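You operate a simulated robot arm through the tools that you are given. There is no shell and no other tool. Be economical: measure what you need, move in short steps, check, and stop when the job is done.

You run a simulated robot arm. Do the job below in one go: nothing can be reset, and whatever is moved stays where it is left.

Task
Clean the sooty small burner and light it blue under the milk pan.
Fine: brush the crust off its cap, open the air shutter, pan on by its handle, then light on high; brush back. What is to be rubbed or washed off counts as gone when no trace of it is left.
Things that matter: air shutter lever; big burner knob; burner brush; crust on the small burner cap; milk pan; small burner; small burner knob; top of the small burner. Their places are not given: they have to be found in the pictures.

It is judged by the outcome, as a careful person would: the job done as asked, and still so three seconds after it is handed in. It fails if anything else is knocked over, pushed out of place, dropped, spilled or broken. A push-on lid holds only when it is set on centred and level and pressed home; a screw cap is set on level and turned clockwise until tight.

Robot
A 7-joint arm with a two-finger parallel gripper, fixed in place. Base frame: the origin is at the foot of the arm, x ahead of it, y to its left, z up; the work surface is at about z = 86. Readings come in cm, rad, newtons and seconds.
With the tool pointing down near the work surface it reaches from about 22 to 74 cm from the base axis. Its first joint turns from -2.897 to 2.897 rad. Payload 1.57 kg.
The tool frame sits at the grasp point between the pads (the TCP): z along the fingers, y along the line on which they close. The tips reach 3 cm beyond it. Largest opening 11 cm; finger width 2.4, thickness 1.2; the body of the gripper, 4.8 by 11.2 cm, starts 7.8 cm behind the TCP.
Orientation is that of the tool frame in the base frame, as a unit quaternion [x, y, z, w]. With the fingers straight down and closing along the base's y, the tool's x points along the base's -x, its y along +y and its z along -z.

Tools
- The arm moves only by the tool arm_command. Its argument "moves" is a list of rows, each an object (a shift or turn left out is 0, a gripper value left out holds the last) with "xyz": the shift along the tool's x, y, z in units of 20 mm (1.0 is 20 mm), a list of three; "delta_rot": the turn, a rotation vector about the tool's x, y, z in units of 5 degrees (1.0 is 5 degrees), a list of three; "gripper": the finger opening in cm, from 0 to 11. In form: [{"xyz": [tx, ty, tz], "delta_rot": [rx, ry, rz], "gripper": gripper}, ...]. A call has 1 to 8 rows; each row shifts and turns the commanded pose from where the row before left it, along the tool's axes as they then stand. A call with a number of a shift or a turn outside -1 to 1 is refused whole. Each row takes 0.2 s and may step no farther than 5 cm and 0.15 rad from the row before; otherwise, or with a gripper value out of range, the whole call is refused. A pose out of reach is approached as far as the arm can. The call stops where the force on the tool passes 40 N (or 10 N more than at its start, if that is more) or the arm is blocked; 0.2 s more then pass. The fingers move at their own pace (about 4.5 cm/s each) and stop on an object; they squeeze with about 26 N. The grip force told is the motor's: it shows also when the fingers shut on nothing. Time passes only in rows, and 0.2 s behind the last, so rows that do not move let the fingers close. It gives the time, the measured TCP pose, the force on the tool (base axes), the opening and the grip force at its end, in the units of the frame above (readings bear some noise), with the torque about the TCP (base axes, N m) and any sound that the robot's microphone picked up.
- Cameras (640 x 400 px; columns grow to the right, rows downward): "scene" is fixed at [40.62, -64.86, 168.3]; the picture's right is [0.97, -0.25, 0.00], its down [-0.21, -0.81, -0.54] and it looks along [0.14, 0.53, -0.84] (base axes); focal length 251 px, centre (320, 200). "wrist" rides on the gripper at [7, 1.6, -14.1] in the tool frame; the picture's right is [-0.23, 0.97, 0.00], its down [-0.86, -0.20, -0.48] and it looks along [-0.47, -0.11, 0.88] (tool axes); focal length 222 px, centre (320, 200).
- get_image(camera): a new picture of that camera. It takes no simulated time.
- raise_lower(by): slides the trunk up (or, below 0, down) by that many cm; the arm rides with it, the base frame stays. It gives what a move gives, with no picture.
- locate(camera, pixels): for up to 12 pixels [column, row] of the newest picture of that camera ("zoom" is the newest enlarged one), the place [x, y, z] in the base frame of the surface seen there, good to about 0.2 cm, but the place of the scene camera against the robot may be out by one fixed shift of up to 1.8 cm in any direction. It takes no simulated time.
- zoom(camera, box): a new picture of the part [left, top, right, bottom] of that camera's present view, enlarged. It takes no simulated time.
- finish_job(): hands the job in; it is judged then, once.

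Work in short steps. Measure before you move; look again where a grasp or a placing could have gone wrong, and mend it. You have 80 turns and 54 pictures in all, those below and enlarged ones among them. Open the gripper and draw the arm clear of the work before you hand the job in, unless the task says otherwise; then end with one line.

The tools are called as name(argument=value, ...) on one line, values as JSON. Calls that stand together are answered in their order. arm_command: Moves the arm, as the interface text tells. Its arguments: {"type":"object","properties":{"moves":{"type":"array","items":{"type":"object","properties":{"xyz":{"type":"array","items":{"type":"number"}},"delta_rot":{"type":"array","items":{"type":"number"}},"gripper":{"type":"number"}}}}},"required":["moves"]} The other tools are called the same way: raise_lower (by) slides the trunk up or down; get_image (camera) takes a picture; locate (camera, pixels) gives the place of the surface under pixels of a picture; zoom (camera, box) takes an enlarged picture of a part of a camera's view; finish_job () hands the job in.

At the start:

```text
t: 0.0
position: [43.42, -0.39, 125.54]
ee_rot: [0.001, 1.0, -0.001, 0.0]
ft_force: [-0.9, 0.3, 0.6]
moment: [-0.02, -0.03, -0.02]
finger_gap: 11.0
grasp_force: 0.1
trunk travel left (down, up): [-52.5, 6.5]
```

scene: 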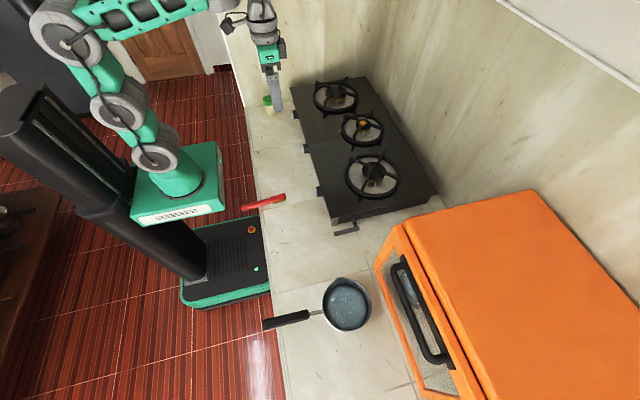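
wrist: 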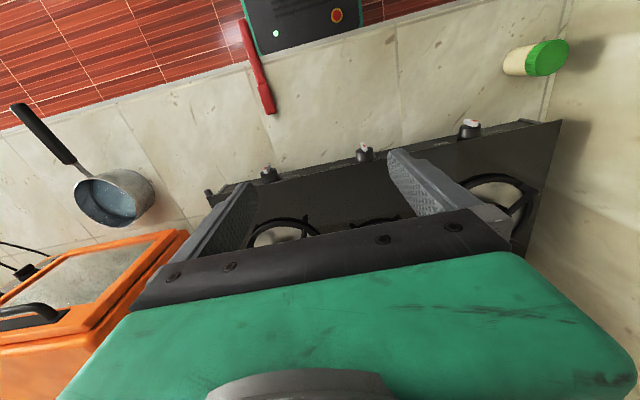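

The scene shows a stove with three burners around (365,140), a red brush near (263,202), and a pan at (345,303). I zoom in for detail.

zoom(camera="scene", box=[280, 65, 450, 171])

zoom(camera="scene", box=[280, 135, 450, 241])

locate(camera="scene", pixels=[[336, 97], [362, 122], [363, 128], [372, 177], [283, 197], [246, 208], [265, 203], [346, 303], [322, 311], [265, 324], [306, 315], [347, 232]])

```text
3.76 times, centred on (365, 118) of scene
```

zoom: 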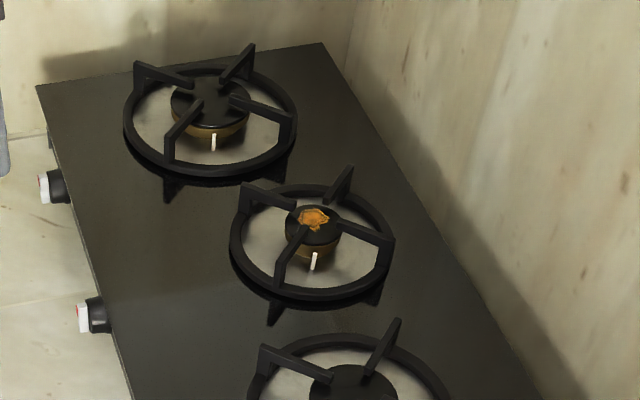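

```text
3.76 times, centred on (365, 188) of scene
```

zoom: 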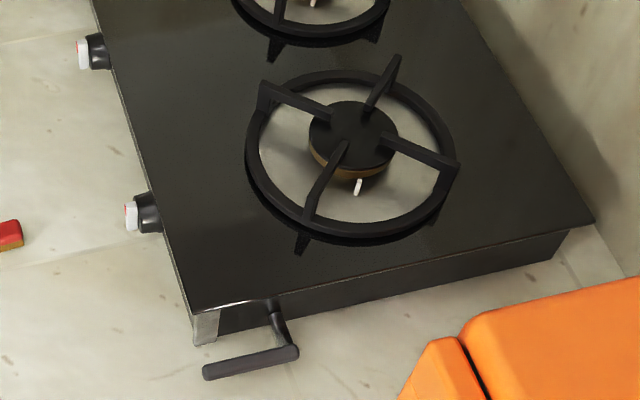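

```text
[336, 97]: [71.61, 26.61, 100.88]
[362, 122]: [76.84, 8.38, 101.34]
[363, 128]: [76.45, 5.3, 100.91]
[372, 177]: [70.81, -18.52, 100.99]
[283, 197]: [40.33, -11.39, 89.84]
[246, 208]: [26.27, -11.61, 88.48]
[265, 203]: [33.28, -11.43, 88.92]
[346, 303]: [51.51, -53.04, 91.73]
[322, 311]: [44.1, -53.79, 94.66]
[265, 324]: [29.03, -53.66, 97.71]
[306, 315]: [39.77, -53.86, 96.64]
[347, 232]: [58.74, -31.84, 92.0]
```

The crust is on the middle burner. I look closer at the brush, knobs, lever and pan.

zoom(camera="scene", box=[230, 180, 300, 224])

zoom(camera="scene", box=[280, 100, 340, 137])

zoom(camera="scene", box=[255, 265, 385, 346])

zoom(camera="scene", box=[335, 95, 395, 157])

```text
9.09 times, centred on (265, 202) of scene
```

zoom: 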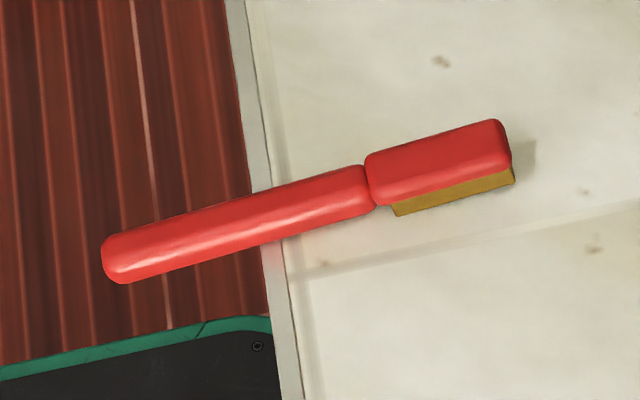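

```text
10.67 times, centred on (310, 118) of scene
```

zoom: 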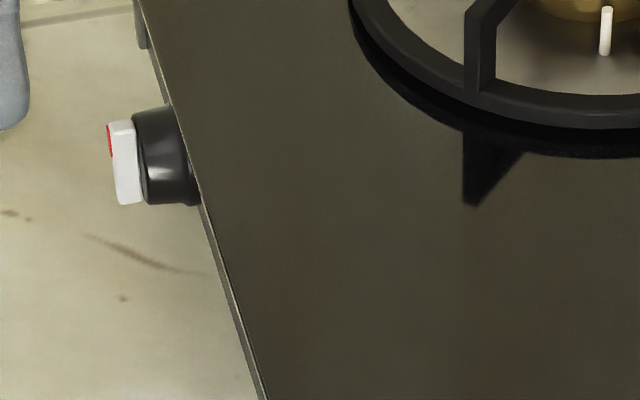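

```text
4.92 times, centred on (320, 306) of scene
```

zoom: 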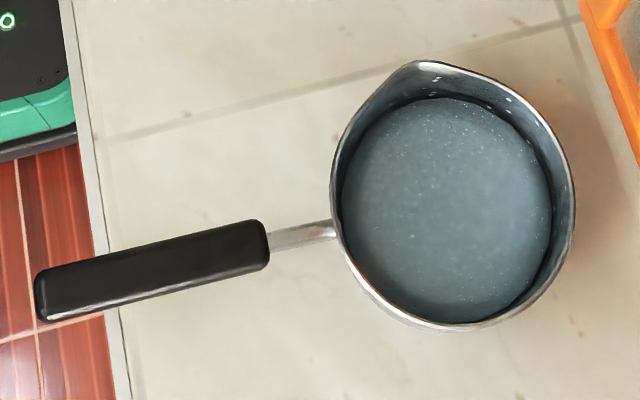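

```text
6.45 times, centred on (365, 126) of scene
```

zoom: 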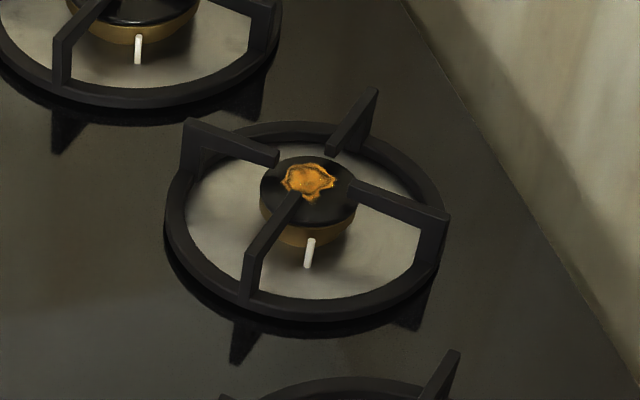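

Measure the burner: cap, crust, pan supports, ring, plate, from the newest zoom.

locate(camera="zoom", pixels=[[310, 180], [285, 183], [335, 183], [312, 200], [270, 190], [350, 190], [190, 125], [272, 158], [440, 217], [372, 95], [248, 255], [288, 200]])

locate(camera="scene", pixels=[[291, 115], [295, 116], [306, 148], [318, 190], [302, 147], [314, 191], [336, 233], [356, 229], [353, 219], [346, 290], [345, 325], [365, 300]])

zoom(camera="scene", box=[295, 135, 335, 200])

```text
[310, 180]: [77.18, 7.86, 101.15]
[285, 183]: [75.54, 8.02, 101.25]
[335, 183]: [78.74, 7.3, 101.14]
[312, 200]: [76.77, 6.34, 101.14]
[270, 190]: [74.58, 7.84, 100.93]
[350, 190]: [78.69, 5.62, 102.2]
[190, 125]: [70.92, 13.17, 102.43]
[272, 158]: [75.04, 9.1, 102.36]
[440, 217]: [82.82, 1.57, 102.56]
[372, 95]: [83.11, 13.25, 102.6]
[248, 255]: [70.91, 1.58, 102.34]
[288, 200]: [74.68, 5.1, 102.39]
```

```text
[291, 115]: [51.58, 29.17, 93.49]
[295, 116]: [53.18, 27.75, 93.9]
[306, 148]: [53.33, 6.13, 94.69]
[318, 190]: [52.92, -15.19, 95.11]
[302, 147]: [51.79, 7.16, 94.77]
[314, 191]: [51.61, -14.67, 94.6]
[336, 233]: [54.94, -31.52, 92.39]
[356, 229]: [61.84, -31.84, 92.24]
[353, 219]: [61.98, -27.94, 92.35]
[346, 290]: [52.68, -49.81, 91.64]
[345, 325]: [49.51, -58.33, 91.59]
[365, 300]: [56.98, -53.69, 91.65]
```

```text
6.15 times, centred on (315, 168) of scene
```

zoom: 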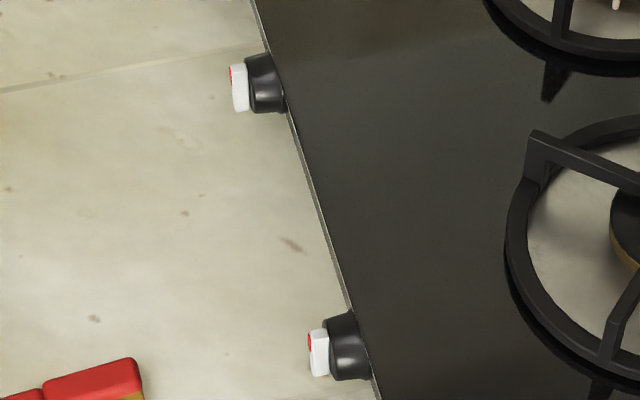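

Now the same features from the wrist camera to find the fixed shift of the scene camera.

zoom(camera="wrist", box=[190, 90, 510, 250])

locate(camera="wrist", pixels=[[270, 100], [255, 62], [242, 25], [267, 173], [363, 152], [468, 130], [210, 198], [120, 190], [90, 178], [45, 135], [103, 185], [64, 163]])

```text
2.00 times, centred on (350, 170) of wrist
```

zoom: 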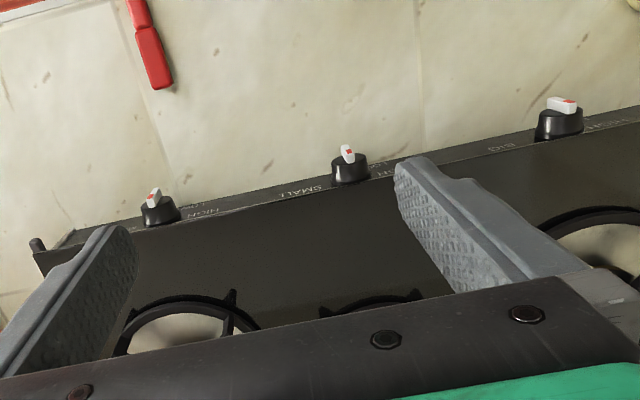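

```text
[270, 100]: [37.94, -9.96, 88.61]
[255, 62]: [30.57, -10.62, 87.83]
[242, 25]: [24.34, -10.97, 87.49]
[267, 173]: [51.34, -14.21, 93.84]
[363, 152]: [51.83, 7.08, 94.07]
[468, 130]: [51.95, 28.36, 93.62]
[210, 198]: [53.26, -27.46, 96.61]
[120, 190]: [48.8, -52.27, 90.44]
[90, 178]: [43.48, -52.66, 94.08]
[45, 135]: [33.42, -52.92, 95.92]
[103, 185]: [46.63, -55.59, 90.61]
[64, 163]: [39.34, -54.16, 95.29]
```

Scene z reads about 1 cm high; the middle knob is labelled SMALL. I go above the brush handle near the head (≈33,-11) for a closer look.

arm_command(moves=[{"xyz": [0.65, -0.66, 1]}, {"xyz": [0.65, -0.66, 1]}, {"xyz": [0.65, -0.66, 1]}, {"xyz": [0.65, -0.66, 1]}, {"xyz": [0.65, -0.66, 1]}, {"xyz": [0.65, -0.66, 1]}, {"xyz": [0.65, -0.66, 1]}, {"xyz": [0.65, -0.66, 1]}])

get_image(camera="wrist")

```text
t: 1.8
position: [33.09, -10.89, 109.72]
ee_rot: [0.0, 1.0, 0.0, 0.0]
ft_force: [0.7, -0.3, 0.2]
moment: [-0.01, 0.01, 0.03]
finger_gap: 11.0
grasp_force: 0.1
trunk travel left (down, up): [-52.5, 6.5]
```

```text
43 pictures are left
```

wrist: 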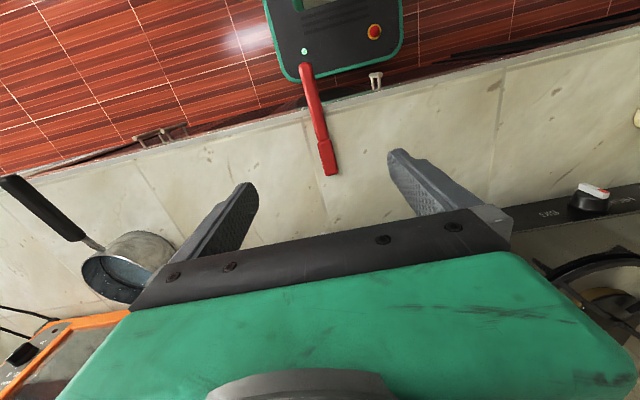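

The brush neck (row ~135, col ~321) lies right under the TCP. Measure its axis and heights.

zoom(camera="wrist", box=[260, 60, 380, 180])

locate(camera="wrist", pixels=[[306, 70], [311, 90], [318, 120], [320, 135], [325, 145], [328, 160], [331, 170], [290, 160], [360, 140], [324, 160], [333, 160], [330, 173]])

```text
3.33 times, centred on (320, 120) of wrist
```

zoom: 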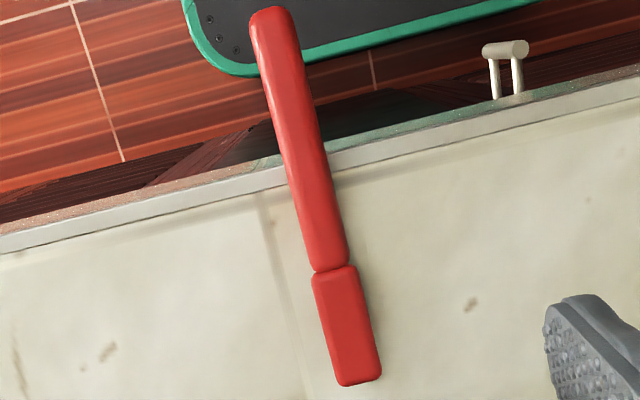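

```text
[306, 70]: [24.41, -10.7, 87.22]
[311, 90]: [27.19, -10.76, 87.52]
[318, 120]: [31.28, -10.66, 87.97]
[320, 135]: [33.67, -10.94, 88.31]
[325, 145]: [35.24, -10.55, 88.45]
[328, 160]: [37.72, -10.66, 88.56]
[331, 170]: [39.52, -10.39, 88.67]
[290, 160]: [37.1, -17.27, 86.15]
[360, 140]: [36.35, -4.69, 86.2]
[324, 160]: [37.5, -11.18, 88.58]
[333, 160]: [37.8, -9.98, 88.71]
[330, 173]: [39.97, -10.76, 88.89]
```

Table is 86.15, handle top 88.2 at x≈33, axis y≈-10.7. I descend to TCP z≈89.4 and close.

arm_command(moves=[{"xyz": [0, 0.1, 1], "gripper": 6}, {"xyz": [0, 0, 1]}, {"xyz": [0, 0, 1]}, {"xyz": [0, 0, 1]}, {"xyz": [0, 0, 1]}, {"xyz": [0, 0, 1]}, {"xyz": [0, 0, 1]}, {"xyz": [0, 0, 1]}])

arm_command(moves=[{"xyz": [0, 0, 0.9]}, {"xyz": [0, 0, 0.9]}, {"xyz": [0, 0, 0.33]}, {}, {"gripper": 0}, {}, {}, {}])

get_image(camera="wrist")

```text
t: 3.6
position: [33.02, -10.65, 93.54]
ee_rot: [0.0, 1.0, 0.0, 0.0]
ft_force: [0.1, -0.2, -0.1]
moment: [0.01, -0.04, -0.01]
finger_gap: 5.99
grasp_force: 0.0
trunk travel left (down, up): [-52.5, 6.5]
```

```text
t: 5.4
position: [33.07, -10.67, 89.07]
ee_rot: [0.0, 1.0, 0.0, 0.0]
ft_force: [0.1, -0.4, 1.2]
moment: [-0.03, -0.03, 0.0]
finger_gap: 1.89
grasp_force: 26.2
trunk travel left (down, up): [-52.5, 6.5]
```

```text
41 pictures are left
```

wrist: 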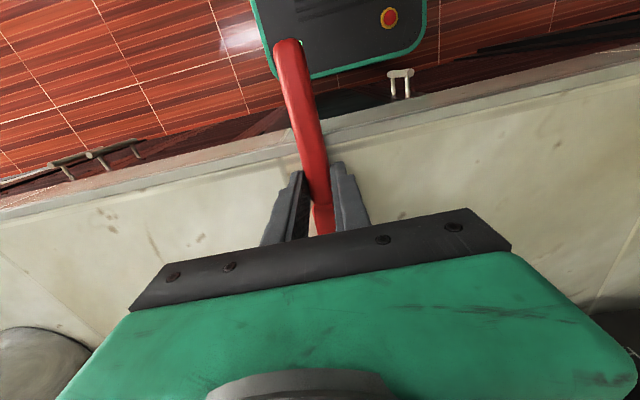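

Gripped (gap 1.89). Bristle plane is ~2.9 below TCP. Lift and carry over toward the middle burner.

arm_command(moves=[{"xyz": [0, 0, -0.6]}, {"xyz": [0, 0, -1]}, {"xyz": [0, 0.5, -1]}, {"xyz": [0, 0.5, -1]}, {"xyz": [0, 0.5, -1]}, {"xyz": [0, 0.5, -1]}, {"xyz": [0, 0.5, -1]}, {"xyz": [0, 0.5, -1]}])

arm_command(moves=[{"xyz": [-1, 0.8, -1]}, {"xyz": [-1, 0.8, -1]}, {"xyz": [-1, 0.8, -1]}, {"xyz": [-1, 0.8, -1]}, {"xyz": [-1, 0.8, -1]}, {"xyz": [-1, 0.8, -0.5]}, {"xyz": [-1, 0.8, 0]}, {"xyz": [-1, 0.7, 0]}])

arm_command(moves=[{"xyz": [-1, 0, 0]}, {"xyz": [-1, 0, 0]}, {"xyz": [-1, 0, 0]}, {"xyz": [-1, 0, 0]}, {"xyz": [-1, 0, 0]}, {"xyz": [-1, 0, 0]}, {"xyz": [-1, 0, 0]}, {"xyz": [-1, 0, 0]}])

get_image(camera="wrist")

get_image(camera="scene")

```text
t: 7.2
position: [32.99, -4.54, 104.54]
ee_rot: [0.0, 1.0, 0.0, 0.0]
ft_force: [-0.2, 0.6, -0.3]
moment: [-0.03, -0.02, -0.03]
finger_gap: 1.92
grasp_force: 25.7
trunk travel left (down, up): [-52.5, 6.5]
```

```text
t: 9.0
position: [49.06, 8.09, 115.6]
ee_rot: [0.0, 1.0, 0.0, 0.0]
ft_force: [-0.2, 0.4, -0.9]
moment: [-0.03, -0.02, 0.0]
finger_gap: 1.92
grasp_force: 26.5
trunk travel left (down, up): [-52.5, 6.5]
```

```text
t: 10.8
position: [65.1, 7.81, 115.22]
ee_rot: [0.0, 1.0, 0.0, -0.001]
ft_force: [0.2, 1.1, -0.7]
moment: [0.0, 0.01, 0.0]
finger_gap: 1.9
grasp_force: 26.3
trunk travel left (down, up): [-52.5, 6.5]
```

```text
40 pictures are left
```

wrist: 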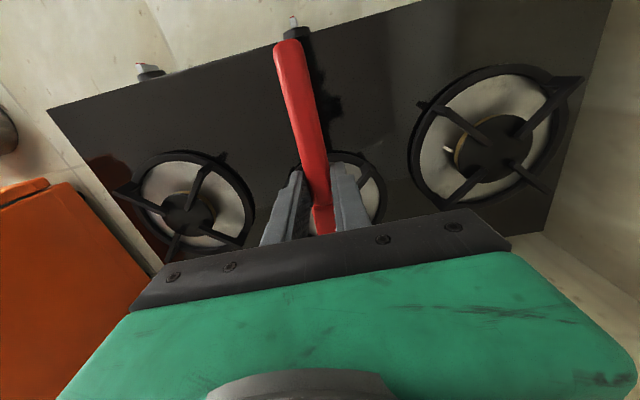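

```text
39 pictures are left
```

scene: 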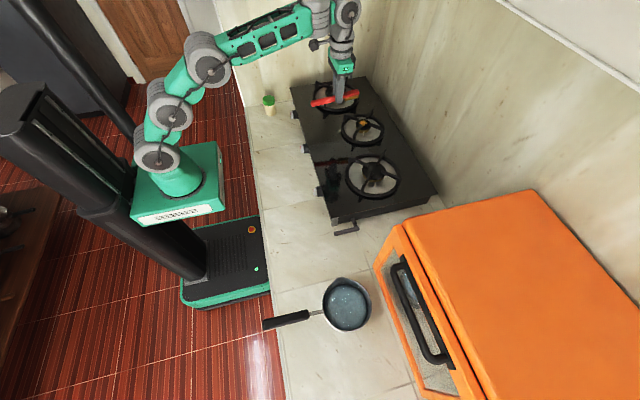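

Compare the outer burners' caps/grates in both cameras to get the scene shift.

zoom(camera="wrist", box=[100, 60, 600, 260])

zoom(camera="scene", box=[290, 70, 420, 215])

locate(camera="wrist", pixels=[[484, 148], [503, 125], [423, 106], [584, 80], [185, 205], [224, 155], [119, 190], [370, 160], [380, 195], [470, 120], [300, 140]])

```text
1.28 times, centred on (350, 160) of wrist
```

zoom: 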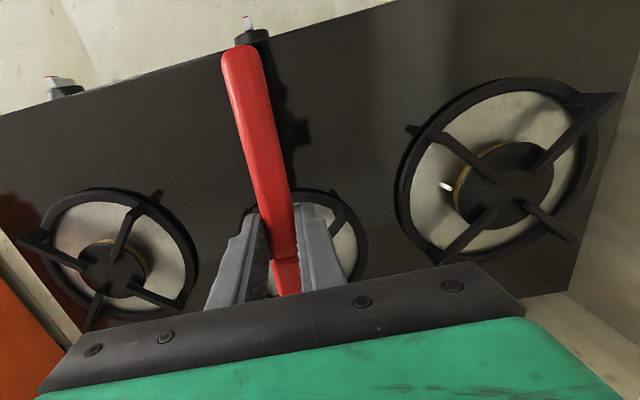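

```text
2.76 times, centred on (355, 142) of scene
```

zoom: 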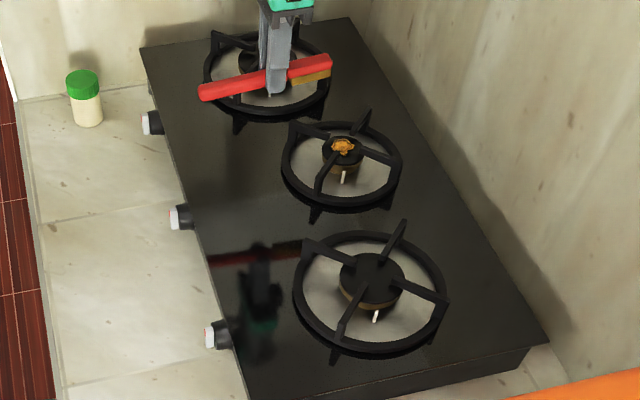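

```text
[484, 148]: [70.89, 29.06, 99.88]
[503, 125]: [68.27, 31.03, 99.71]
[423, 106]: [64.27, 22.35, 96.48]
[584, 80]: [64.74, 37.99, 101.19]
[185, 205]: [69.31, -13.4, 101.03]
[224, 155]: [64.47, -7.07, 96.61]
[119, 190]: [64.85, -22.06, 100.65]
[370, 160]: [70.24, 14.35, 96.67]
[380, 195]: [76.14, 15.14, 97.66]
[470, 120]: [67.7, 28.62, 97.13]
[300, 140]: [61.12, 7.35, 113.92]
```

locate(camera="zoom", pixels=[[213, 35], [303, 241], [341, 333], [402, 224], [443, 297], [292, 126], [322, 190], [369, 115], [397, 158], [326, 63], [200, 95], [342, 147]])

locate(camera="wrist", pixels=[[584, 80], [580, 79], [545, 185], [119, 190], [123, 192], [222, 156], [170, 258], [425, 108], [213, 163], [500, 150], [185, 212], [420, 104]])

```text
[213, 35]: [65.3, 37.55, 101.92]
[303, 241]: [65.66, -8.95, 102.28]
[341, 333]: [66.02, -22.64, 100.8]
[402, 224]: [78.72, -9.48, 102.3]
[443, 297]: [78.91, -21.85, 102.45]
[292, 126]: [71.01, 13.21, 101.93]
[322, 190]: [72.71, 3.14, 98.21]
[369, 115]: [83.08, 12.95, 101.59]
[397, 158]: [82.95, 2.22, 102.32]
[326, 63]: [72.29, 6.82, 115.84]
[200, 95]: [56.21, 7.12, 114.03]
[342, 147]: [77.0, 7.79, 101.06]
```

```text
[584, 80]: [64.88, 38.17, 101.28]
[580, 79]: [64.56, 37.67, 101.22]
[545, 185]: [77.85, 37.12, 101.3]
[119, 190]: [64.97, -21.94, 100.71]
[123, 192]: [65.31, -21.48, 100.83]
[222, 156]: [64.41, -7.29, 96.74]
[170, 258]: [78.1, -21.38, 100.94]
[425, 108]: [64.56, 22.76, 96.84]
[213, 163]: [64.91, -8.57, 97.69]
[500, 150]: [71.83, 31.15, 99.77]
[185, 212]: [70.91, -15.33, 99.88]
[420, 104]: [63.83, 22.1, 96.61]
```

Scene shift ≈ (+0.7,-0.5,+1.05). True cap centre ≈ (76.3,7.9), cap top ≈100.05, so brush contact is at TCP z≈103 with TCP x≈71.8. Move over and come down to just above.

arm_command(moves=[{"xyz": [-0.85, 0.02, 0]}, {"xyz": [-0.85, 0.02, 0]}, {"xyz": [-0.85, 0.02, 0.5]}, {"xyz": [-0.8, 0.02, 1]}, {"xyz": [0, 0, 1]}, {"xyz": [0, 0, 1]}, {"xyz": [0, 0, 1]}, {"xyz": [0, 0, 0.8]}])

zoom(camera="scene", box=[320, 90, 410, 150])

```text
t: 12.6
position: [69.77, 7.71, 104.99]
ee_rot: [0.0, 1.0, 0.0, 0.0]
ft_force: [0.4, -0.6, 0.3]
moment: [0.0, 0.0, 0.0]
finger_gap: 1.9
grasp_force: 25.7
out of reach, approached as far as the arm can: row 3, 4
trunk travel left (down, up): [-52.5, 6.5]
```

```text
6.67 times, centred on (365, 120) of scene
```

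zoom: 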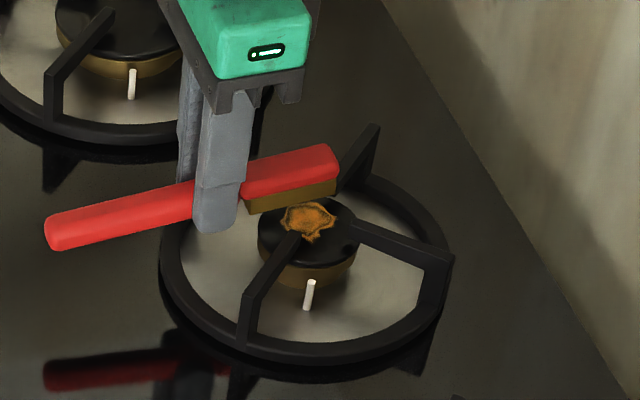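

Brush hangs just behind and above the crust; x stopped at 69.8. Try moving forward at this lower height.

arm_command(moves=[{"xyz": [-0.5, 0, 0]}, {"xyz": [-0.5, 0.1, 0]}, {}])

```text
t: 13.4
position: [71.79, 8.05, 104.94]
ee_rot: [0.001, 1.0, 0.0, 0.0]
ft_force: [0.3, 0.6, -0.6]
moment: [-0.01, 0.01, -0.01]
finger_gap: 1.92
grasp_force: 26.1
trunk travel left (down, up): [-52.5, 6.5]
```

Reached. Now descend gently to contact.

arm_command(moves=[{"xyz": [0, 0, 0.4]}, {"xyz": [0, 0, 0.4]}, {"xyz": [0, 0, 0.1]}, {}])

arm_command(moves=[{"xyz": [0, 0, 0.1]}, {"xyz": [0, 0, 0.1]}, {}])

zoom(camera="scene", box=[330, 95, 400, 145])

```text
t: 14.4
position: [71.65, 7.92, 103.0]
ee_rot: [0.0, 1.0, -0.001, -0.001]
ft_force: [-1.1, -2.3, -1.9]
moment: [-0.07, 0.03, -0.08]
finger_gap: 1.88
grasp_force: 25.4
trunk travel left (down, up): [-52.5, 6.5]
```

```text
t: 15.2
position: [71.7, 7.86, 102.7]
ee_rot: [0.001, 1.0, 0.0, 0.001]
ft_force: [0.4, -4.0, 2.3]
moment: [-0.02, -0.1, -0.16]
finger_gap: 1.92
grasp_force: 26.2
trunk travel left (down, up): [-52.5, 6.5]
```

```text
8.00 times, centred on (365, 120) of scene
```

zoom: 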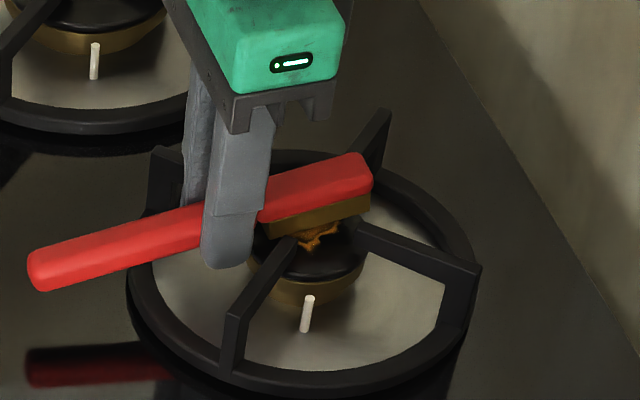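

The force fy=-4 and picture show the brush rubbing a +y support, with crust peeking out at the -y side. Lift a touch, shift -y 0.7, and set down again.

arm_command(moves=[{"xyz": [0, -0.2, -0.2]}, {"xyz": [0, -0.15, 0.1]}, {"xyz": [0, 0, 0.15]}, {}])

zoom(camera="scene", box=[330, 95, 400, 145])

```text
t: 16.2
position: [71.72, 7.32, 102.59]
ee_rot: [0.0, 1.0, 0.0, -0.001]
ft_force: [0.5, 1.4, -1.3]
moment: [0.01, 0.06, 0.02]
finger_gap: 1.89
grasp_force: 25.6
trunk travel left (down, up): [-52.5, 6.5]
```

```text
8.00 times, centred on (365, 120) of scene
```

zoom: 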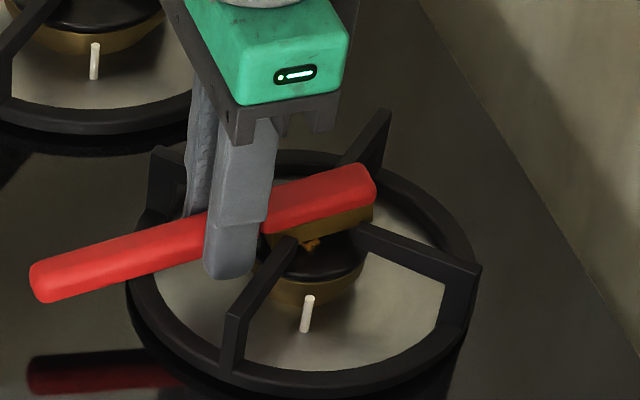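

Lane is free now. Descend a bit more until vertical contact.

arm_command(moves=[{"xyz": [0, 0, 0.1]}, {"xyz": [0, 0, 0.1]}, {}])

arm_command(moves=[{"xyz": [-0.4, 0, 0]}, {"xyz": [-0.4, 0, 0]}, {"xyz": [0.4, 0, 0]}, {"xyz": [0.4, 0, 0]}, {"xyz": [0.4, 0, 0]}, {"xyz": [-0.4, 0, 0]}, {}])

zoom(camera="scene", box=[330, 95, 400, 145])

```text
t: 17.0
position: [71.72, 7.26, 102.46]
ee_rot: [0.0, 1.0, 0.0, 0.002]
ft_force: [2.0, 0.6, 9.2]
moment: [0.0, -0.29, -0.01]
finger_gap: 1.89
grasp_force: 25.9
trunk travel left (down, up): [-52.5, 6.5]
```

```text
t: 18.6
position: [70.99, 7.0, 102.26]
ee_rot: [-0.001, 1.0, -0.002, -0.001]
ft_force: [-14.1, 18.5, 10.5]
moment: [0.3, -0.04, 0.64]
finger_gap: 2.02
grasp_force: 26.3
out of reach, approached as far as the arm can: row 2
trunk travel left (down, up): [-52.5, 6.5]
```

```text
8.00 times, centred on (365, 120) of scene
```

zoom: 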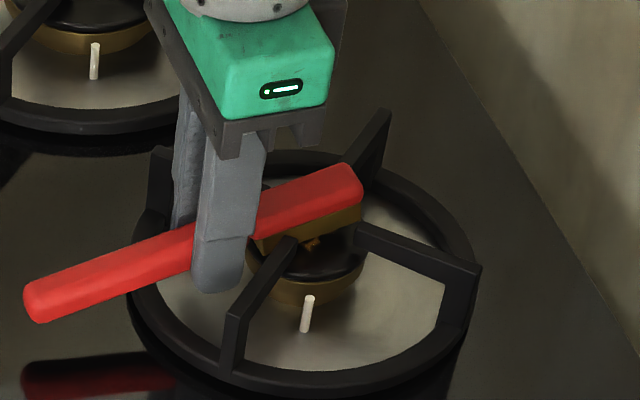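

Lateral force built up (fy 18.5) against a support; lift up to relieve and inspect the crust and grip.

arm_command(moves=[{"xyz": [0, 0.15, -0.3]}, {"xyz": [0, 0, -0.7]}, {"xyz": [0.5, 0, -1]}, {"xyz": [1, 0, -0.5]}, {"xyz": [1, 0, 0]}, {}])

zoom(camera="scene", box=[330, 95, 400, 145])

get_image(camera="wrist")

```text
t: 20.0
position: [66.11, 6.88, 107.2]
ee_rot: [0.001, 1.0, 0.001, 0.0]
ft_force: [0.4, 0.1, 0.4]
moment: [0.01, 0.01, 0.0]
finger_gap: 1.9
grasp_force: 25.8
trunk travel left (down, up): [-52.5, 6.5]
```

```text
8.00 times, centred on (365, 120) of scene
```

zoom: 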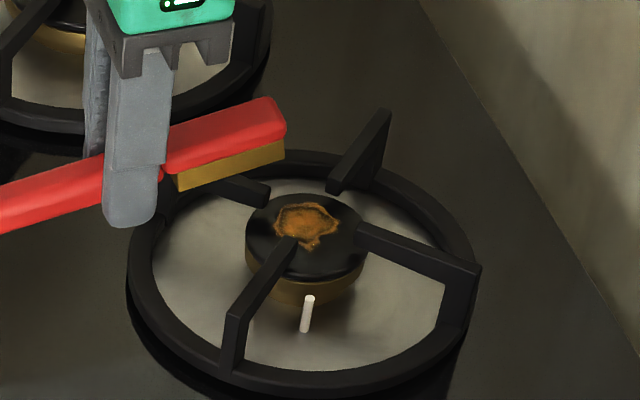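

```text
31 pictures are left
```

wrist: 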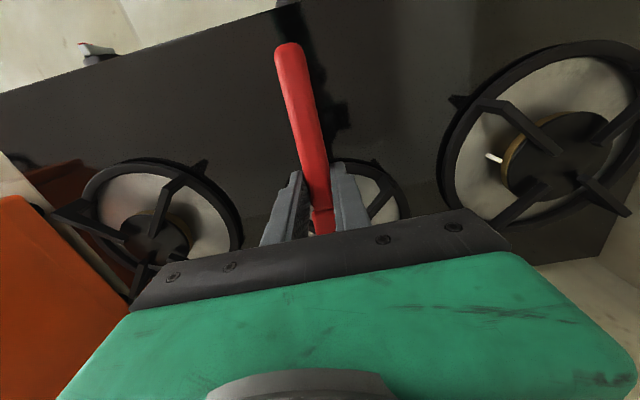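

The crust is already fading, brush still square in the grip. Raise the trunk for extra reach margin, then scrub in the free lane y 7.2–7.8.

raise_lower(by=5)

arm_command(moves=[{"xyz": [-0.65, 0.1, 0.6]}, {"xyz": [-0.65, 0.1, 0.6]}, {"xyz": [-0.65, 0.1, 0.7]}, {"xyz": [-0.65, 0.0, 0.7]}, {"xyz": [0, 0, 0.7]}, {"xyz": [0, 0, 0.6]}, {}])

```text
t: 20.9
position: [66.25, 6.99, 112.18]
ee_rot: [0.001, 1.0, 0.0, 0.0]
ft_force: [-0.5, -0.6, -0.3]
moment: [0.04, 0.02, 0.01]
finger_gap: 1.88
grasp_force: 26.6
trunk travel left (down, up): [-57.5, 1.5]
```

```text
t: 22.5
position: [71.45, 7.68, 104.5]
ee_rot: [0.0, 1.0, 0.0, 0.0]
ft_force: [0.2, -0.5, 0.1]
moment: [-0.01, 0.0, 0.02]
finger_gap: 1.89
grasp_force: 25.9
trunk travel left (down, up): [-57.5, 1.5]
```

arm_command(moves=[{"xyz": [0, -0.07, 0.5]}, {"xyz": [0, 0, 0.4]}, {"xyz": [0, 0, 0.15]}, {"xyz": [-0.4, 0, 0]}, {"xyz": [-0.3, 0, 0]}, {"xyz": [0.5, 0, 0]}, {"xyz": [0.5, 0, 0]}, {}])

arm_command(moves=[{"xyz": [-0.5, 0, 0]}, {"xyz": [-0.5, 0, 0]}, {"xyz": [0, -0.1, 0]}, {"xyz": [0.5, 0, 0]}, {"xyz": [0.5, 0, 0]}, {"xyz": [-0.5, 0, 0]}, {"xyz": [-0.5, 0, 0]}, {}])

```text
t: 24.3
position: [70.69, 7.46, 102.48]
ee_rot: [0.0, 1.0, 0.0, 0.0]
ft_force: [0.0, 0.4, -0.7]
moment: [-0.02, -0.02, -0.04]
finger_gap: 1.89
grasp_force: 26.0
trunk travel left (down, up): [-57.5, 1.5]
```

```text
t: 26.1
position: [72.4, 7.22, 102.15]
ee_rot: [0.0, 1.0, 0.0, -0.003]
ft_force: [-27.4, -1.0, -2.3]
moment: [-0.32, 0.81, 0.22]
finger_gap: 1.9
grasp_force: 26.3
trunk travel left (down, up): [-57.5, 1.5]
```

The fingertips touched the cap's edge at x=72.4 (fx -27). Back off in x and keep strokes within 69.8–71.8.

arm_command(moves=[{"xyz": [0.5, 0, 0]}, {"xyz": [0.3, 0, 0]}, {}])

arm_command(moves=[{"xyz": [0.4, 0, 0.05]}, {"xyz": [-0.5, 0, 0]}, {"xyz": [-0.4, 0, 0]}, {"xyz": [0.5, 0, 0]}, {"xyz": [0.4, 0, 0]}, {"xyz": [-0.5, 0, 0]}, {}])

```text
t: 26.9
position: [71.14, 7.24, 102.29]
ee_rot: [0.0, 1.0, 0.0, 0.001]
ft_force: [0.1, 0.2, -0.7]
moment: [0.02, -0.01, 0.0]
finger_gap: 1.88
grasp_force: 26.1
trunk travel left (down, up): [-57.5, 1.5]
```

```text
t: 28.5
position: [71.4, 7.38, 102.23]
ee_rot: [0.0, 1.0, 0.001, -0.001]
ft_force: [0.0, 1.0, 0.3]
moment: [0.03, -0.01, 0.04]
finger_gap: 1.91
grasp_force: 26.3
trunk travel left (down, up): [-57.5, 1.5]
```

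zoom(camera="scene", box=[330, 95, 400, 145])

```text
8.00 times, centred on (365, 120) of scene
```

zoom: 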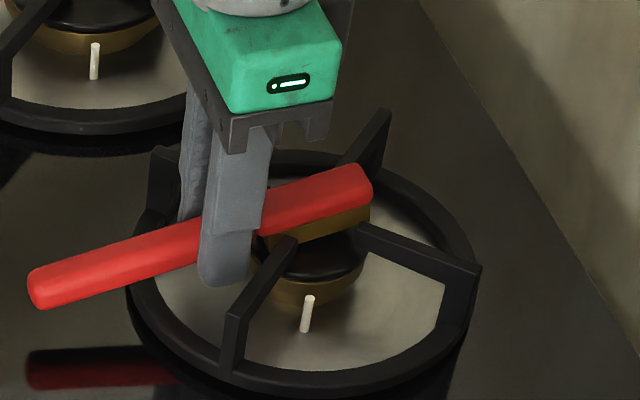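

The -y side looks clean. Press slightly lower and stroke at y≈7.6–7.9.

arm_command(moves=[{"xyz": [0, 0.1, 0.1]}, {"xyz": [0.5, 0, 0]}, {"xyz": [-0.5, 0, 0]}, {"xyz": [0.5, 0.1, 0]}, {"xyz": [-0.5, 0, 0]}, {"xyz": [0.5, 0, 0]}, {"xyz": [-0.3, 0, 0]}, {}])

arm_command(moves=[{"xyz": [0.3, 0, -0.5]}, {"xyz": [0.5, 0, -0.7]}, {"xyz": [1, 0, -1]}, {"xyz": [1, 0, 0]}, {}])

zoom(camera="scene", box=[330, 95, 400, 145])

```text
t: 30.3
position: [70.95, 7.54, 102.12]
ee_rot: [0.0, 1.0, 0.0, 0.0]
ft_force: [-2.9, 0.7, 7.6]
moment: [-0.04, -0.16, -0.02]
finger_gap: 1.91
grasp_force: 26.3
trunk travel left (down, up): [-57.5, 1.5]
```

```text
t: 31.5
position: [65.27, 7.56, 106.45]
ee_rot: [0.0, 1.0, 0.0, 0.0]
ft_force: [0.1, 0.7, -0.4]
moment: [0.01, 0.01, -0.05]
finger_gap: 1.89
grasp_force: 25.7
trunk travel left (down, up): [-57.5, 1.5]
```

```text
8.00 times, centred on (365, 120) of scene
```

zoom: 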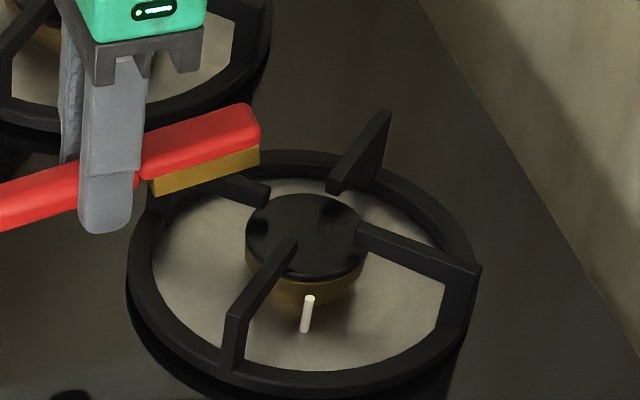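

The cap looks clean; check tighter for traces.

zoom(camera="scene", box=[352, 114, 380, 134])

```text
16.00 times, centred on (366, 124) of scene
```

zoom: 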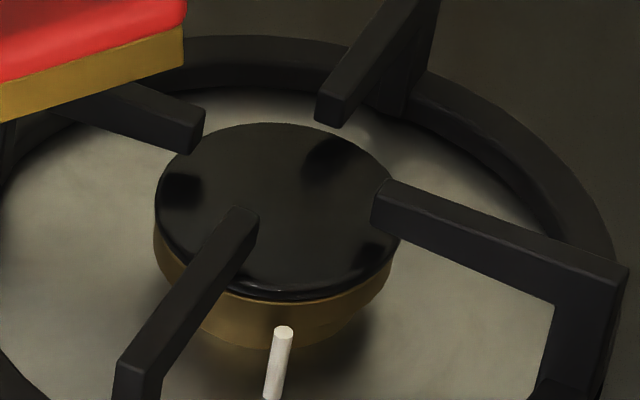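

Cap is clean (only reflections). Carry the brush back to its spot (33.05,-10.67).

arm_command(moves=[{"xyz": [1, 0, -0.4]}, {"xyz": [1, 0, -0.4]}, {"xyz": [1, 0, -0.4]}, {"xyz": [1, 0, -0.3]}, {"xyz": [1, 0, 0]}, {"xyz": [1, 0, 0]}, {"xyz": [1, 0, 0]}, {"xyz": [1, 0, 0]}])

arm_command(moves=[{"xyz": [1, -1, 0]}, {"xyz": [1, -1, 0]}, {"xyz": [1, -1, 0]}, {"xyz": [1, -1, 0]}, {"xyz": [1, -1, 0]}, {"xyz": [1, -1, 0]}, {"xyz": [1, -1, 0]}, {"xyz": [1, -1, 0]}])

arm_command(moves=[{"xyz": [0.05, -0.55, 1]}, {"xyz": [0, -0.55, 1]}, {"xyz": [0, 0, 1]}, {"xyz": [0, 0, 1]}, {"xyz": [0, 0, 1]}, {"xyz": [0, 0, 1]}, {"xyz": [0, 0, 1]}, {"xyz": [0, 0, 1]}])

zoom(camera="scene", box=[230, 170, 310, 220])

```text
t: 33.3
position: [49.58, 7.65, 109.48]
ee_rot: [0.0, 1.0, 0.0, 0.0]
ft_force: [0.3, -0.1, -1.4]
moment: [0.03, -0.02, 0.02]
finger_gap: 1.91
grasp_force: 25.6
trunk travel left (down, up): [-57.5, 1.5]
```

```text
t: 35.1
position: [33.34, -8.63, 109.19]
ee_rot: [0.0, 1.0, -0.001, 0.0]
ft_force: [0.5, 0.6, -0.4]
moment: [-0.03, -0.02, 0.0]
finger_gap: 1.9
grasp_force: 25.4
trunk travel left (down, up): [-57.5, 1.5]
```

```text
t: 36.9
position: [33.19, -10.69, 93.45]
ee_rot: [-0.001, 1.0, 0.0, 0.0]
ft_force: [-0.3, -0.3, 0.0]
moment: [-0.02, 0.02, -0.02]
finger_gap: 1.91
grasp_force: 26.1
trunk travel left (down, up): [-57.5, 1.5]
```

```text
8.00 times, centred on (270, 195) of scene
```

zoom: 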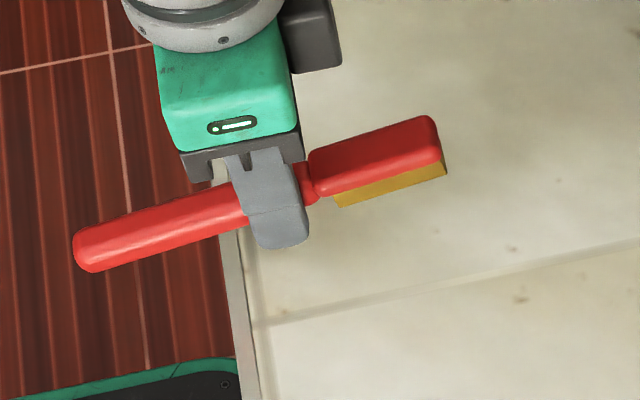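

arm_command(moves=[{"xyz": [0, 0, 0.8]}, {"xyz": [0, 0, 0.8]}, {"xyz": [0, 0, 0.4]}, {"xyz": [0, 0, 0.12]}, {}])

```text
t: 38.1
position: [33.25, -10.55, 89.21]
ee_rot: [0.001, 1.0, 0.001, 0.0]
ft_force: [-0.4, -0.5, -1.4]
moment: [0.01, 0.01, -0.01]
finger_gap: 1.9
grasp_force: 26.1
trunk travel left (down, up): [-57.5, 1.5]
```

No firm contact yet but within a couple of mm. Lower a hair more, release partway, then rise.

arm_command(moves=[{"xyz": [0, 0, 0.06]}, {}, {"gripper": 3}, {}, {"gripper": 6}, {}, {"xyz": [0, 0, -0.5]}, {"xyz": [0, 0, -1]}])

arm_command(moves=[{"xyz": [0, 0, -1]}, {"xyz": [0, 0, -1]}, {"xyz": [0, 0, -1]}, {"xyz": [0, 0, -1]}, {"xyz": [0, 0, -1]}, {"xyz": [0, 0, -1]}])

get_image(camera="scene")

```text
t: 39.9
position: [33.13, -10.8, 91.92]
ee_rot: [0.001, 1.0, 0.0, 0.0]
ft_force: [-0.2, -0.6, 0.3]
moment: [-0.01, -0.03, 0.02]
finger_gap: 5.98
grasp_force: 0.1
trunk travel left (down, up): [-57.5, 1.5]
```

```text
t: 41.3
position: [33.11, -10.73, 104.15]
ee_rot: [0.0, 1.0, 0.0, 0.0]
ft_force: [0.7, 1.0, 0.5]
moment: [0.03, 0.0, 0.01]
finger_gap: 6.01
grasp_force: 0.1
trunk travel left (down, up): [-57.5, 1.5]
```

```text
26 pictures are left
```

scene: 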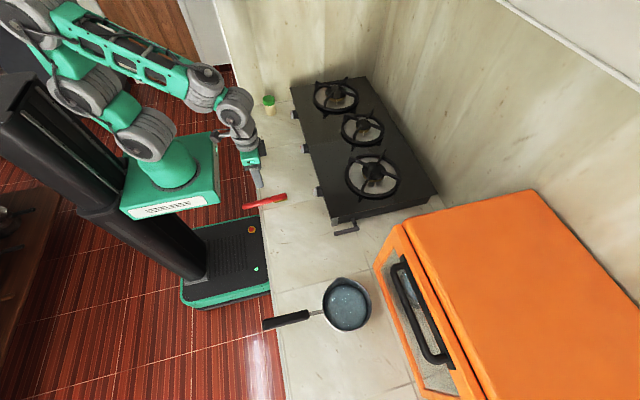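

Brush is back. Now inspect the lever: move to above (≈49,-31).

arm_command(moves=[{"xyz": [-1, -1, -0.3]}, {"xyz": [-1, -1, -0.3]}, {"xyz": [-1, -1, -0.3]}, {"xyz": [-1, -1, 0]}, {"xyz": [-1, -1, 0]}, {"xyz": [-1, -1, 0]}, {"xyz": [-1, -1, 0]}, {"xyz": [-1, -1, 0]}])

arm_command(moves=[{"xyz": [0, -1, 0]}, {"xyz": [0, -1, 0]}, {}])

get_image(camera="wrist")

zoom(camera="scene", box=[315, 200, 375, 245])

```text
t: 43.1
position: [49.49, -26.5, 105.81]
ee_rot: [0.0, 1.0, 0.001, -0.001]
ft_force: [-0.5, 0.8, -0.2]
moment: [-0.01, 0.04, -0.01]
finger_gap: 5.96
grasp_force: 0.0
trunk travel left (down, up): [-57.5, 1.5]
```

```text
t: 43.9
position: [49.38, -30.65, 105.98]
ee_rot: [0.0, 1.0, -0.001, 0.0]
ft_force: [-0.2, -0.6, 0.1]
moment: [0.01, 0.0, 0.02]
finger_gap: 6.0
grasp_force: 0.1
trunk travel left (down, up): [-57.5, 1.5]
```

```text
25 pictures are left
```

wrist: 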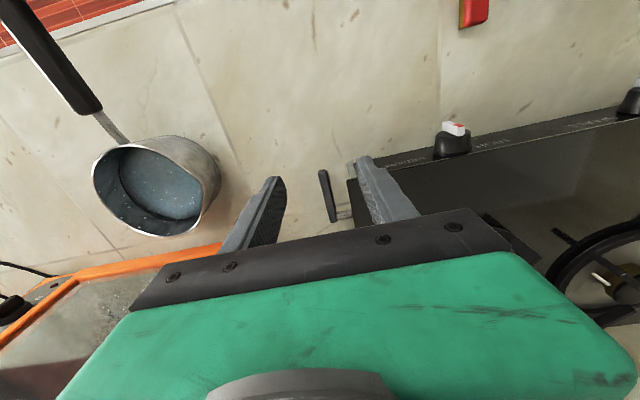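

```text
8.89 times, centred on (345, 222) of scene
```

zoom: 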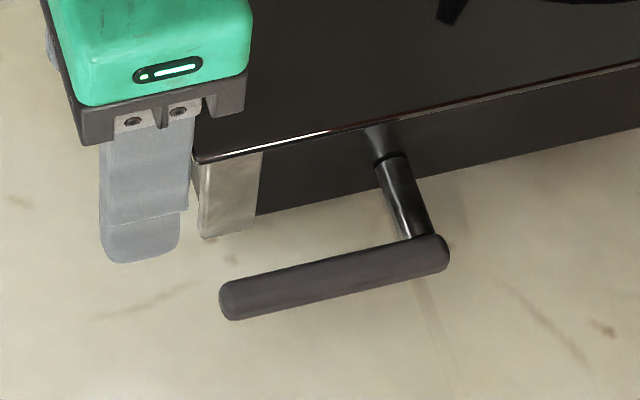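

zoom(camera="wrist", box=[300, 120, 480, 232])

locate(camera="wrist", pixels=[[323, 172], [326, 185], [329, 200], [333, 218], [344, 214], [350, 185], [348, 180], [453, 127], [452, 145], [404, 158], [315, 190]])

```text
3.56 times, centred on (390, 176) of wrist
```

zoom: 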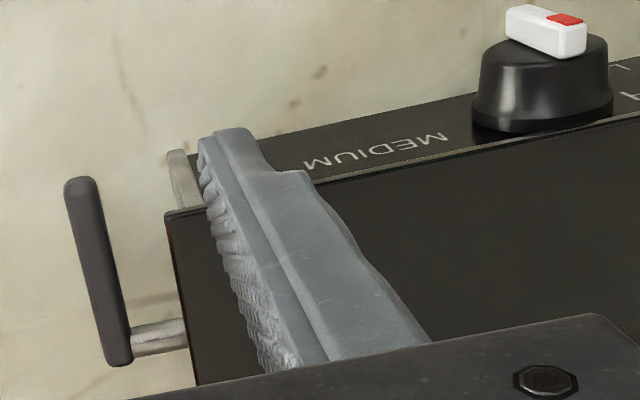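

```text
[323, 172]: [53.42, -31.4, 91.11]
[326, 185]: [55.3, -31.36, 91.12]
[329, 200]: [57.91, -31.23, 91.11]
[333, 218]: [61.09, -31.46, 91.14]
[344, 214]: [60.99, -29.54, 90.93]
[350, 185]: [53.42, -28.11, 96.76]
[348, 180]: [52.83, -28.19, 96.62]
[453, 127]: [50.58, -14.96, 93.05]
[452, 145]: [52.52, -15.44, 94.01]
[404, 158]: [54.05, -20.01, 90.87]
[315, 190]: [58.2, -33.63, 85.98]
```

Lever: shaft at (61,z≈90.7) along y, arm lies horizontally at y≈-31.3 from x 53 to 61. I move aside to view the stove's side wall for markings.

arm_command(moves=[{"xyz": [0, -1, 0.5]}, {"xyz": [0, -1, 0.5]}, {"xyz": [0, -1, 0.5]}, {"xyz": [0, -1, 0.5]}, {"xyz": [0, -1, 0.5]}, {"xyz": [0, -1, 0.5]}, {}])

zoom(camera="wrist", box=[340, 100, 600, 262])

```text
t: 45.5
position: [49.15, -42.58, 99.91]
ee_rot: [0.0, 1.0, 0.0, 0.001]
ft_force: [0.6, -0.4, 0.1]
moment: [0.01, 0.02, -0.01]
finger_gap: 6.0
grasp_force: 0.0
trunk travel left (down, up): [-57.5, 1.5]
```

```text
2.46 times, centred on (470, 181) of wrist
```

zoom: 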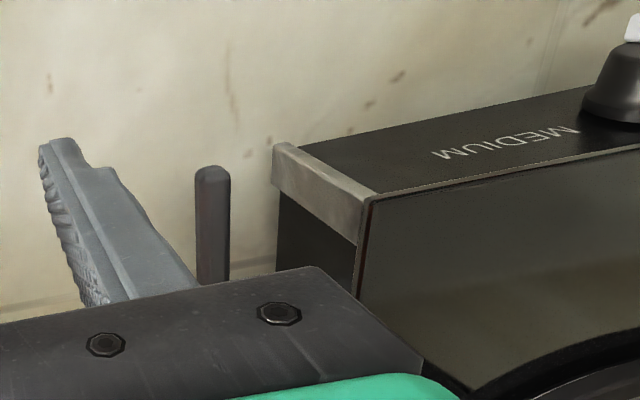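

The gripper hides the wall; retreat in x to look again.

arm_command(moves=[{"xyz": [1, 0, -0.2]}, {"xyz": [1, 0, -0.2]}, {"xyz": [1, 0, 0]}, {"xyz": [1, 0, 0]}, {"xyz": [1, 0, 0]}, {"xyz": [1, 0, 0]}, {}])

zoom(camera="wrist", box=[340, 150, 560, 287])

```text
t: 47.1
position: [37.03, -42.6, 100.76]
ee_rot: [-0.001, 1.0, 0.0, -0.001]
ft_force: [0.6, 0.1, -0.6]
moment: [0.01, -0.01, -0.01]
finger_gap: 5.99
grasp_force: 0.0
trunk travel left (down, up): [-57.5, 1.5]
```

```text
2.91 times, centred on (450, 218) of wrist
```

zoom: 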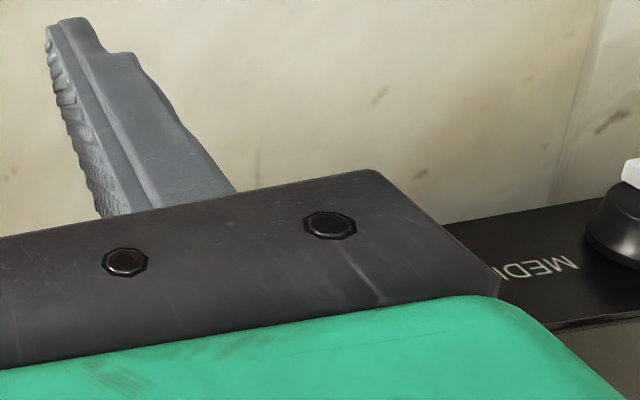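

No useful markings seen. The arm (7 cm) can't swing down past the table (5 cm), so it must open upward. I go above the arm's free end with opening 3.

arm_command(moves=[{"xyz": [-1, 0.7, 0], "gripper": 3}, {"xyz": [-1, 0.7, 0]}, {"xyz": [-1, 0.7, 0]}, {"xyz": [-1, 0.7, 0]}, {"xyz": [-1, 0.7, 0]}, {"xyz": [-1, 0.7, 0]}, {"xyz": [-1, 0.7, 0]}, {"xyz": [-1, 0.7, 0]}])

arm_command(moves=[{"xyz": [-1, 0, 0]}, {"xyz": [-0.1, 0, 0.3]}, {}])

zoom(camera="wrist", box=[250, 100, 400, 240])

```text
t: 48.9
position: [53.28, -31.36, 100.52]
ee_rot: [0.0, 1.0, 0.0, 0.0]
ft_force: [-0.1, 0.2, -0.4]
moment: [-0.03, 0.0, 0.02]
finger_gap: 2.99
grasp_force: 0.0
trunk travel left (down, up): [-57.5, 1.5]
```

```text
t: 49.7
position: [55.39, -31.5, 99.98]
ee_rot: [0.001, 1.0, 0.0, 0.0]
ft_force: [0.0, 0.1, -0.4]
moment: [0.02, -0.04, 0.02]
finger_gap: 2.97
grasp_force: 0.1
trunk travel left (down, up): [-57.5, 1.5]
```

```text
2.86 times, centred on (325, 170) of wrist
```

zoom: 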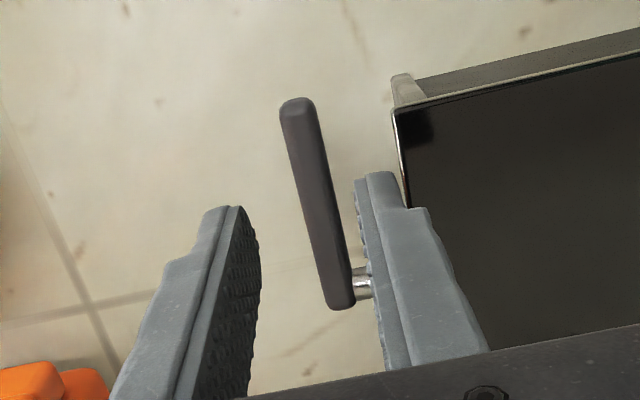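

Arm lies between the fingers. Descend to z≈90.7 and close.

arm_command(moves=[{"xyz": [0, 0, 1]}, {"xyz": [0, 0, 1]}, {"xyz": [0, 0, 1]}, {"xyz": [0, 0, 1]}, {"xyz": [0, 0, 0.5]}, {"gripper": 0}, {}, {}])

```text
t: 50.5
position: [55.63, -31.48, 96.02]
ee_rot: [0.0, 1.0, -0.005, 0.008]
ft_force: [-5.6, 2.3, 18.9]
moment: [0.57, 0.19, 0.15]
finger_gap: 3.32
grasp_force: 1.7
trunk travel left (down, up): [-57.5, 1.5]
stopped in row 3: the force on the tool passed its limit at 52 N (the readings are from after the stop); the commanded pose is now the measured one
```

The wider upper part of the left finger caught the stove's edge. Lift, lean the gripper 10° away from the stove, narrow the opening to 2.4, and retry.

arm_command(moves=[{"xyz": [0, 0, -1], "gripper": 2.4}, {"xyz": [0.1, 0, -1]}, {"delta_rot": [-1, 0, 0]}, {"delta_rot": [-1, 0, 0]}, {}])

zoom(camera="scene", box=[310, 190, 390, 250])

```text
t: 51.7
position: [55.44, -31.59, 99.68]
ee_rot: [0.0, 0.997, 0.083, 0.006]
ft_force: [0.5, 0.1, -0.7]
moment: [0.02, 0.01, 0.02]
finger_gap: 2.44
grasp_force: 0.0
trunk travel left (down, up): [-57.5, 1.5]
```

```text
6.67 times, centred on (350, 220) of scene
```

zoom: 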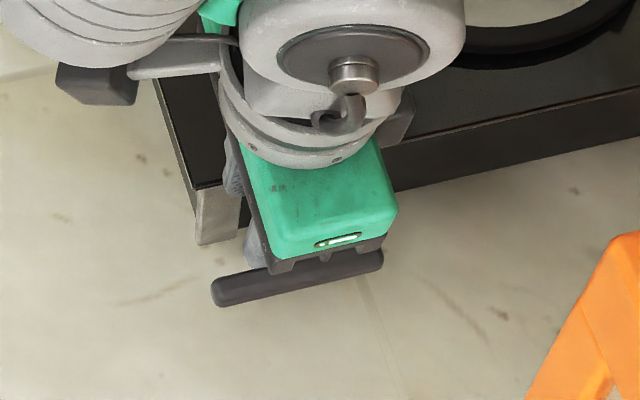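

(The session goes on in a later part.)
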